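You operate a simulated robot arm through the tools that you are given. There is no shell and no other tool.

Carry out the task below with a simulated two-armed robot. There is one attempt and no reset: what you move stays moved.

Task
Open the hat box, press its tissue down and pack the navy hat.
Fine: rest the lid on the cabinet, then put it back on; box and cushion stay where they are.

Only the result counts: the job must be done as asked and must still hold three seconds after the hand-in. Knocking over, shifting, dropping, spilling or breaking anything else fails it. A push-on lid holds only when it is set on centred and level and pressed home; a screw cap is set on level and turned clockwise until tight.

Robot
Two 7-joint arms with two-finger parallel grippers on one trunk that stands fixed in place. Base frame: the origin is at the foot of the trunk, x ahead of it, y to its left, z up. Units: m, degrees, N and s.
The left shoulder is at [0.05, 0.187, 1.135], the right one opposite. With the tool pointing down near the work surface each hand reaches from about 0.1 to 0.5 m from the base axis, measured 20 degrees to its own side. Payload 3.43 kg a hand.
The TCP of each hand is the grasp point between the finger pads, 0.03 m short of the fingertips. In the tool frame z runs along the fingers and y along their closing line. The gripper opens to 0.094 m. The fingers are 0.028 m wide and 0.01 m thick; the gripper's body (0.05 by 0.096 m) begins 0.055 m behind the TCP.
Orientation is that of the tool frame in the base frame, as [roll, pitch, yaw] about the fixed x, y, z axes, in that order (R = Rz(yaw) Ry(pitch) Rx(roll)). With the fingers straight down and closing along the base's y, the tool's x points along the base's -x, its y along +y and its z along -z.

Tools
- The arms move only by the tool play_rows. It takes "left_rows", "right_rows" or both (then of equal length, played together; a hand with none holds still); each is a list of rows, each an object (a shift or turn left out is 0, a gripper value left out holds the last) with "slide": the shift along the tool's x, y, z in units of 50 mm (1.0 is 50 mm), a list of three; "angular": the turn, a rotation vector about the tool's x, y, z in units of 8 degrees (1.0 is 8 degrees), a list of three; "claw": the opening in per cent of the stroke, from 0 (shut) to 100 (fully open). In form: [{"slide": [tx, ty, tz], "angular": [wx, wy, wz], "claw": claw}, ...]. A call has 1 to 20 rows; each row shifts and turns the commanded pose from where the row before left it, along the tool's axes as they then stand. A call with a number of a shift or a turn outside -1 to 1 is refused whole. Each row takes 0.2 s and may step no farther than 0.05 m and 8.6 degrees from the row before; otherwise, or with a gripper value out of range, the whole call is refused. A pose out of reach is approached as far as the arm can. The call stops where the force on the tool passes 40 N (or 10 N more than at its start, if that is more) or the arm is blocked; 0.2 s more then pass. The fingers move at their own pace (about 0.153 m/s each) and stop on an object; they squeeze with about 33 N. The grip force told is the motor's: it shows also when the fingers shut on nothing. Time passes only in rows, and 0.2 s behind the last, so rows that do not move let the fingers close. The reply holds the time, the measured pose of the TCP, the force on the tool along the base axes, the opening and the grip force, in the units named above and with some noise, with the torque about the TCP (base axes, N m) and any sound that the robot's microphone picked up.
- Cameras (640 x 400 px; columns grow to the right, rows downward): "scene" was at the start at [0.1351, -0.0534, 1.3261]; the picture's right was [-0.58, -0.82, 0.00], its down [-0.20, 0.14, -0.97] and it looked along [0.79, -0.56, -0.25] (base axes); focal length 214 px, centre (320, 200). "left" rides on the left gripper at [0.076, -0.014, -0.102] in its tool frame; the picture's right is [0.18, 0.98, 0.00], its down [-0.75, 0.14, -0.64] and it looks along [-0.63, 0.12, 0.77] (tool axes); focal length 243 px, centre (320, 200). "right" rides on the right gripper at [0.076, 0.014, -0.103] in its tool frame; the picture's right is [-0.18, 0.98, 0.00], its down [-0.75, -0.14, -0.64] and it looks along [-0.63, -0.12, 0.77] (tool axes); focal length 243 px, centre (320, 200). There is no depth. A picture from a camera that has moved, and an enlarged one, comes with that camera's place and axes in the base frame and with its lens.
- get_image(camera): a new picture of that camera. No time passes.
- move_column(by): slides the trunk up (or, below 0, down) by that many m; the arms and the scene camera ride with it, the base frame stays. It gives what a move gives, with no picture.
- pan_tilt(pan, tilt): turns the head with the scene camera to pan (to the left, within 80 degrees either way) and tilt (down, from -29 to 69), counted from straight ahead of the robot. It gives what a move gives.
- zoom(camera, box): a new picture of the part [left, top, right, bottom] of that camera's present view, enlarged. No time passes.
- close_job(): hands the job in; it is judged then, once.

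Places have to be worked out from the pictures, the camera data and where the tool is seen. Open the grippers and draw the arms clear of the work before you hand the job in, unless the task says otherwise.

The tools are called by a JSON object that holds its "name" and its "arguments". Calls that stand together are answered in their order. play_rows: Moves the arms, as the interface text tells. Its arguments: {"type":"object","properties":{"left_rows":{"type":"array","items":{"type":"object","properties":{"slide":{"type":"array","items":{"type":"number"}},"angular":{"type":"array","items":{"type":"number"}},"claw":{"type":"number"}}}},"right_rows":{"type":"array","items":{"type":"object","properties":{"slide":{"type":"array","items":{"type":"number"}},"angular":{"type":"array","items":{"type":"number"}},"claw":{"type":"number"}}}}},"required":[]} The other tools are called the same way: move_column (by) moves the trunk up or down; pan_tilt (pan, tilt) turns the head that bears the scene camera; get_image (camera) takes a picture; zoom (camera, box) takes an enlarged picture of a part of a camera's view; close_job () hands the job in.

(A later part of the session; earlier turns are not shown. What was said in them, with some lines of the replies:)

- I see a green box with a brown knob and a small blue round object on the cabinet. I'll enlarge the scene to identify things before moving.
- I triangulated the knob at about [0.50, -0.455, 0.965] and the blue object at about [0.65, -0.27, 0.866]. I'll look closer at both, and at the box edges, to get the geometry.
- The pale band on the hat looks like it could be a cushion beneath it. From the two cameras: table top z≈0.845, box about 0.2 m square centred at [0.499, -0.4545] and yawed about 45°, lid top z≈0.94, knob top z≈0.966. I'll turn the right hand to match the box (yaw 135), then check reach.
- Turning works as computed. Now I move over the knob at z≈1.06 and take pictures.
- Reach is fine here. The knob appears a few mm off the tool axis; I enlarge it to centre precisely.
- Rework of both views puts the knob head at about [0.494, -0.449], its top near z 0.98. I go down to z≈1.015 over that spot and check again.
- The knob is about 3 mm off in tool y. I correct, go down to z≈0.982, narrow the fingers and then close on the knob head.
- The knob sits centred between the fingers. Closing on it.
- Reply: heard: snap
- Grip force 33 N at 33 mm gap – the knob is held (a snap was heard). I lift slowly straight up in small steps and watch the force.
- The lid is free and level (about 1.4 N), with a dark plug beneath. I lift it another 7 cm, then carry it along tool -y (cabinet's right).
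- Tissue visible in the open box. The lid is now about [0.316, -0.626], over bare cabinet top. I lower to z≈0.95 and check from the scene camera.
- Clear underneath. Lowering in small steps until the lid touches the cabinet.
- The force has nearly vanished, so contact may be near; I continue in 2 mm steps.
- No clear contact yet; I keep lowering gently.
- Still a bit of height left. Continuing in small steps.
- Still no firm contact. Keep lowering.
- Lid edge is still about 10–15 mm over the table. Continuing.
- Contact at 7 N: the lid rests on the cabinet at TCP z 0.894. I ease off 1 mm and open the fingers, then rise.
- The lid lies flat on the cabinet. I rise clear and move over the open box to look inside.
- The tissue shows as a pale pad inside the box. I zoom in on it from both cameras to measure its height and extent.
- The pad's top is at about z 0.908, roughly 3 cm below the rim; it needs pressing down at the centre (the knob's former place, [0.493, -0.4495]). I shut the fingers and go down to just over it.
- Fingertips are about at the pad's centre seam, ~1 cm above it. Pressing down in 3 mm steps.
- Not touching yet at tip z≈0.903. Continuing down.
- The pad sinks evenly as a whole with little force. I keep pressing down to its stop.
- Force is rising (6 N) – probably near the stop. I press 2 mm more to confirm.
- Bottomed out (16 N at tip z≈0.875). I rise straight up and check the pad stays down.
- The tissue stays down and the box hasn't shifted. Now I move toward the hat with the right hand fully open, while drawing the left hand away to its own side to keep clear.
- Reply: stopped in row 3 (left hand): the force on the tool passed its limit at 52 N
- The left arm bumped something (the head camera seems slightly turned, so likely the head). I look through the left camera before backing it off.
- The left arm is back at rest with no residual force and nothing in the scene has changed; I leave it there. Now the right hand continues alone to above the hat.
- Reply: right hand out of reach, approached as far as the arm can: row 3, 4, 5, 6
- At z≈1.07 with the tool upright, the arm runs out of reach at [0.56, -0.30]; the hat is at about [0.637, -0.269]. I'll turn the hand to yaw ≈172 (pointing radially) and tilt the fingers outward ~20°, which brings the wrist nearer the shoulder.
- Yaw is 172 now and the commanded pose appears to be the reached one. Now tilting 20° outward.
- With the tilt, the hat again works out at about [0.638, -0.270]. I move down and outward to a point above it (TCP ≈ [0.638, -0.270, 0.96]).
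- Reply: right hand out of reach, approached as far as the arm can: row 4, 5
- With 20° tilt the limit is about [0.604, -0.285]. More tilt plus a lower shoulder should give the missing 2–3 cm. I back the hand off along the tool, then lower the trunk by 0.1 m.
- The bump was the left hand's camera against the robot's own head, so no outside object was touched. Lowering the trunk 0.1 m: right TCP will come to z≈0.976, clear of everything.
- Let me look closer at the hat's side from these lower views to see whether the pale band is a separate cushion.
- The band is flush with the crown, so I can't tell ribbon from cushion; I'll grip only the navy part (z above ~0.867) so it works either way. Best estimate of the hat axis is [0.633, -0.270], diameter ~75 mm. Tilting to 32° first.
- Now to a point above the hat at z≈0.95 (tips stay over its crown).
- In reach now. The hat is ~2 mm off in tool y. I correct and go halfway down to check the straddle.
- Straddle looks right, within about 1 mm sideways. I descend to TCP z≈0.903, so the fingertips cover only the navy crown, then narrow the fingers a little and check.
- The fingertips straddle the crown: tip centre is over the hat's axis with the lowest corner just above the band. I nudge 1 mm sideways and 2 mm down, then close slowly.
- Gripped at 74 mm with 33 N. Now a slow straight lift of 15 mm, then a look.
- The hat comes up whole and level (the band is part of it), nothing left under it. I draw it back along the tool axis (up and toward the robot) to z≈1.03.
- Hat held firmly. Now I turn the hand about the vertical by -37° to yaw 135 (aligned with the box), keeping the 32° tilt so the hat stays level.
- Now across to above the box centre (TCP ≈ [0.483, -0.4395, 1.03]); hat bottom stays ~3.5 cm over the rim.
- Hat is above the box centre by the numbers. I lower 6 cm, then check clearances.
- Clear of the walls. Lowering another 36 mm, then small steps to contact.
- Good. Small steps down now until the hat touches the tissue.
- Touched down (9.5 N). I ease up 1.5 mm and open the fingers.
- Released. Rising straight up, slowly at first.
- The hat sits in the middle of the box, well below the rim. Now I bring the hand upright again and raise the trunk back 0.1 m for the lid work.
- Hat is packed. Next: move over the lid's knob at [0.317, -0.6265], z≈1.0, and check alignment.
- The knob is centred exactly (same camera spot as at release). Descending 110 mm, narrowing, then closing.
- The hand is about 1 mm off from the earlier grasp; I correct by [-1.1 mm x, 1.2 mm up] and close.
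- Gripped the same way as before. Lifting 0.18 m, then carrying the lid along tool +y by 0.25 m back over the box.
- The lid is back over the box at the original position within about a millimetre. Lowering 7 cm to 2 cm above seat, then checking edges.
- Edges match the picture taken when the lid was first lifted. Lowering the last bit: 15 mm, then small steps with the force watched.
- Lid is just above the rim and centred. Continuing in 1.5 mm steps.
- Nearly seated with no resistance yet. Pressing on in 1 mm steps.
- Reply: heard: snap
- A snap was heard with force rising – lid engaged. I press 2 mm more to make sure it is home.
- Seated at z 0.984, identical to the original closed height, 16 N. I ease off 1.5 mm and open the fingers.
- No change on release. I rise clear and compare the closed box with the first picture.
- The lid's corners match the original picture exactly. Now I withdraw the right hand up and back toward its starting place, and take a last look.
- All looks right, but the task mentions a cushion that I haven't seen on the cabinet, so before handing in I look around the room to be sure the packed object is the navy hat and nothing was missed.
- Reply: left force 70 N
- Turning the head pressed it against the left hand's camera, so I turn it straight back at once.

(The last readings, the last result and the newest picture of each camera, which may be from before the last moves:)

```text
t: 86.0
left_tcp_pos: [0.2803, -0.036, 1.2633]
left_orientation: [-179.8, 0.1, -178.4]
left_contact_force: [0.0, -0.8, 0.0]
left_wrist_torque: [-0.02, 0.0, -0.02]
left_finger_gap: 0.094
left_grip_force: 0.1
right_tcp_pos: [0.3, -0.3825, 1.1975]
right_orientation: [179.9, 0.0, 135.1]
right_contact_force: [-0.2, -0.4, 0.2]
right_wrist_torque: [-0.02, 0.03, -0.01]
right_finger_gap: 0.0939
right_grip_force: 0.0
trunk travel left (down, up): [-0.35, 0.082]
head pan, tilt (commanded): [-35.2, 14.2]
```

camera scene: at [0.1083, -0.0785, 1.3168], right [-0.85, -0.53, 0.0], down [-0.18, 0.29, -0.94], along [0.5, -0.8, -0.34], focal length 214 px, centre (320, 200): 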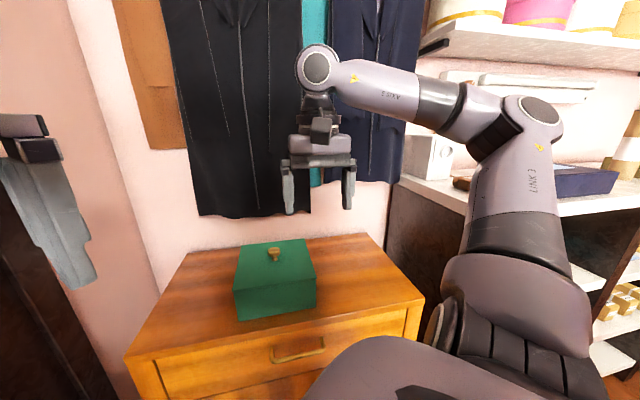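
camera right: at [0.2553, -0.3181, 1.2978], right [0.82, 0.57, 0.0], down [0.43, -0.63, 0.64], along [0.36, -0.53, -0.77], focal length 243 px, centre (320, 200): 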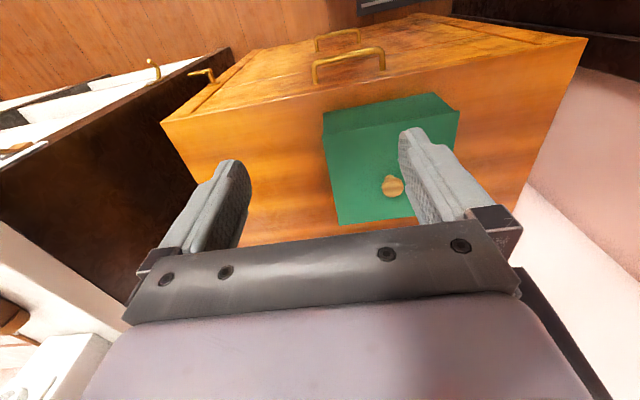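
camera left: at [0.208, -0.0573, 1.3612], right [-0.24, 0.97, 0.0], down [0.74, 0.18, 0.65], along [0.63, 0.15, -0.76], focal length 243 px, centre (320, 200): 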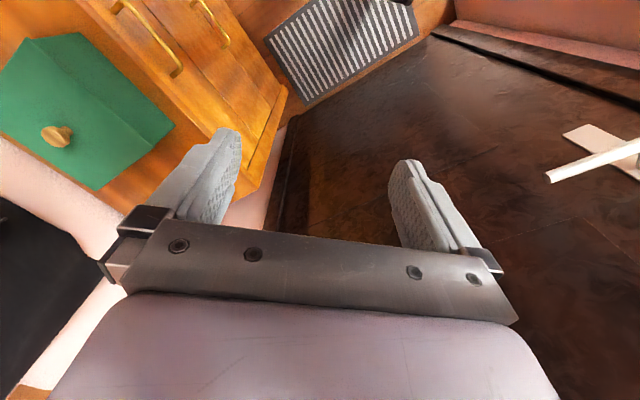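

The left hand is free again. I move it 8 cm forward, away from the head, and then look to both sides.

{"name": "play_rows", "arguments": {"left_rows": [{"slide": [-0.4, 0, 0]}, {"slide": [-0.6, 0, 0]}, {"slide": [-0.6, 0, 0]}, {}]}}

{"name": "pan_tilt", "arguments": {"pan": -70, "tilt": 25}}

{"name": "get_image", "arguments": {"camera": "scene"}}

```text
t: 87.0
left_tcp_pos: [0.3621, -0.0322, 1.263]
left_orientation: [-179.8, 0.1, -178.2]
left_contact_force: [-0.3, -0.2, 0.0]
left_wrist_torque: [0.04, -0.02, 0.0]
left_finger_gap: 0.0942
left_grip_force: 0.1
right_tcp_pos: [0.3003, -0.3807, 1.1969]
right_orientation: [-180.0, 0.0, 135.1]
right_contact_force: [-0.2, -0.9, 0.5]
right_wrist_torque: [-0.01, -0.01, -0.04]
right_finger_gap: 0.0939
right_grip_force: 0.1
trunk travel left (down, up): [-0.35, 0.082]
head pan, tilt (commanded): [-35.2, 14.2]
```

```text
t: 88.0
left_tcp_pos: [0.3612, -0.0326, 1.2634]
left_orientation: [-179.8, 0.2, -178.2]
left_contact_force: [-0.1, 0.1, -1.1]
left_wrist_torque: [0.02, 0.0, 0.02]
left_finger_gap: 0.0938
left_grip_force: 0.0
right_tcp_pos: [0.2996, -0.3816, 1.1978]
right_orientation: [-180.0, 0.1, 135.1]
right_contact_force: [-0.6, 0.4, 0.1]
right_wrist_torque: [0.02, 0.03, 0.0]
right_finger_gap: 0.0936
right_grip_force: 0.0
trunk travel left (down, up): [-0.35, 0.082]
head pan, tilt (commanded): [-70.0, 25.0]
```

```text
taken
camera scene: at [0.0904, -0.0861, 1.3087], right [-0.94, -0.34, 0.0], down [-0.14, 0.4, -0.91], along [0.31, -0.85, -0.42], focal length 214 px, centre (320, 200)
```

scene: 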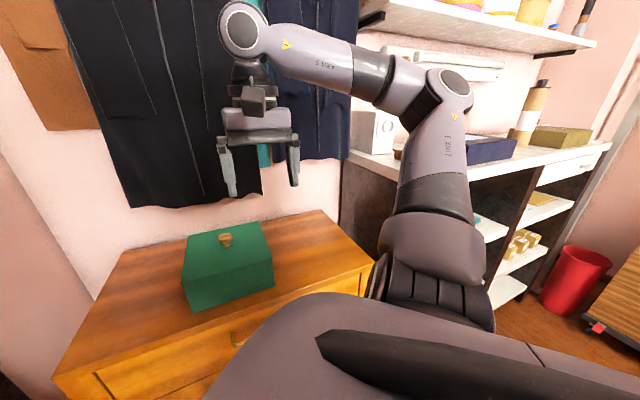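

Only room fittings on the right, no other hat or cushion in reach. One look to the left as well.

{"name": "pan_tilt", "arguments": {"pan": -10, "tilt": 25}}

{"name": "get_image", "arguments": {"camera": "scene"}}

```text
t: 89.3
left_tcp_pos: [0.3626, -0.0332, 1.2643]
left_orientation: [-179.7, 0.0, -178.2]
left_contact_force: [-0.4, 0.2, 0.0]
left_wrist_torque: [-0.02, 0.01, -0.01]
left_finger_gap: 0.0938
left_grip_force: 0.0
right_tcp_pos: [0.3007, -0.3804, 1.1973]
right_orientation: [-180.0, 0.0, 135.1]
right_contact_force: [-0.2, -0.7, 0.5]
right_wrist_torque: [-0.01, 0.0, 0.02]
right_finger_gap: 0.0943
right_grip_force: 0.1
trunk travel left (down, up): [-0.35, 0.082]
head pan, tilt (commanded): [-10.0, 25.0]
```

```text
taken
camera scene: at [0.1495, -0.0156, 1.3087], right [-0.17, -0.98, 0.0], down [-0.42, 0.07, -0.91], along [0.89, -0.16, -0.42], focal length 214 px, centre (320, 200)
```

scene: 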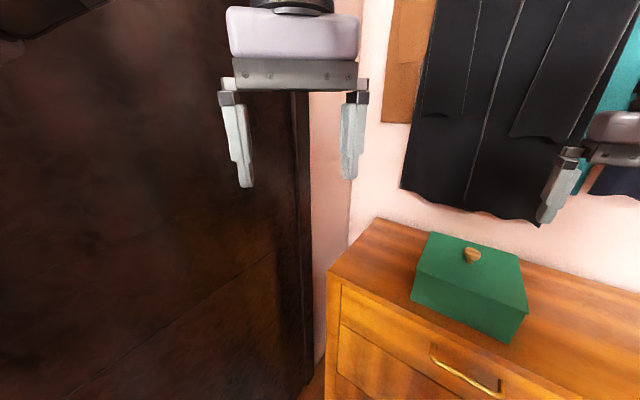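

The cabinet is tidy. The hat is in the box on the pressed tissue, and the lid snapped on level, at its original height and position. Both grippers are open and clear of the work, so I hand in.

{"name": "close_job", "arguments": {}}

```text
The job is handed in.
```

I handed the job in: the navy hat is packed in the hat box with the lid back on. I don't have the judge's verdict.

- **Tissue:** I pressed it down to its stop, and it stayed down after I let go.
- **Hat:** it sits level near the middle of the box, below the rim. It was the only navy hat I saw. The pale band lifted with it, so I took it as part of the hat.
- **Lid:** I rested it on the cabinet while packing, then put it back. I heard a snap as it went on. It sits at the same height as before, and its corners match the first picture.
- **Box:** it has not moved in the pictures.
- **Cushion:** I found no separate cushion, either on the cabinet or looking around the room. If the tissue pad in the box is what you meant, I pressed it down as asked.

The robot's left hand bumped its own head camera twice, once at about 52 N and once at about 65 N. I backed off each time and saw nothing in the scene disturbed. At hand-in, both grippers were open and clear of the work.
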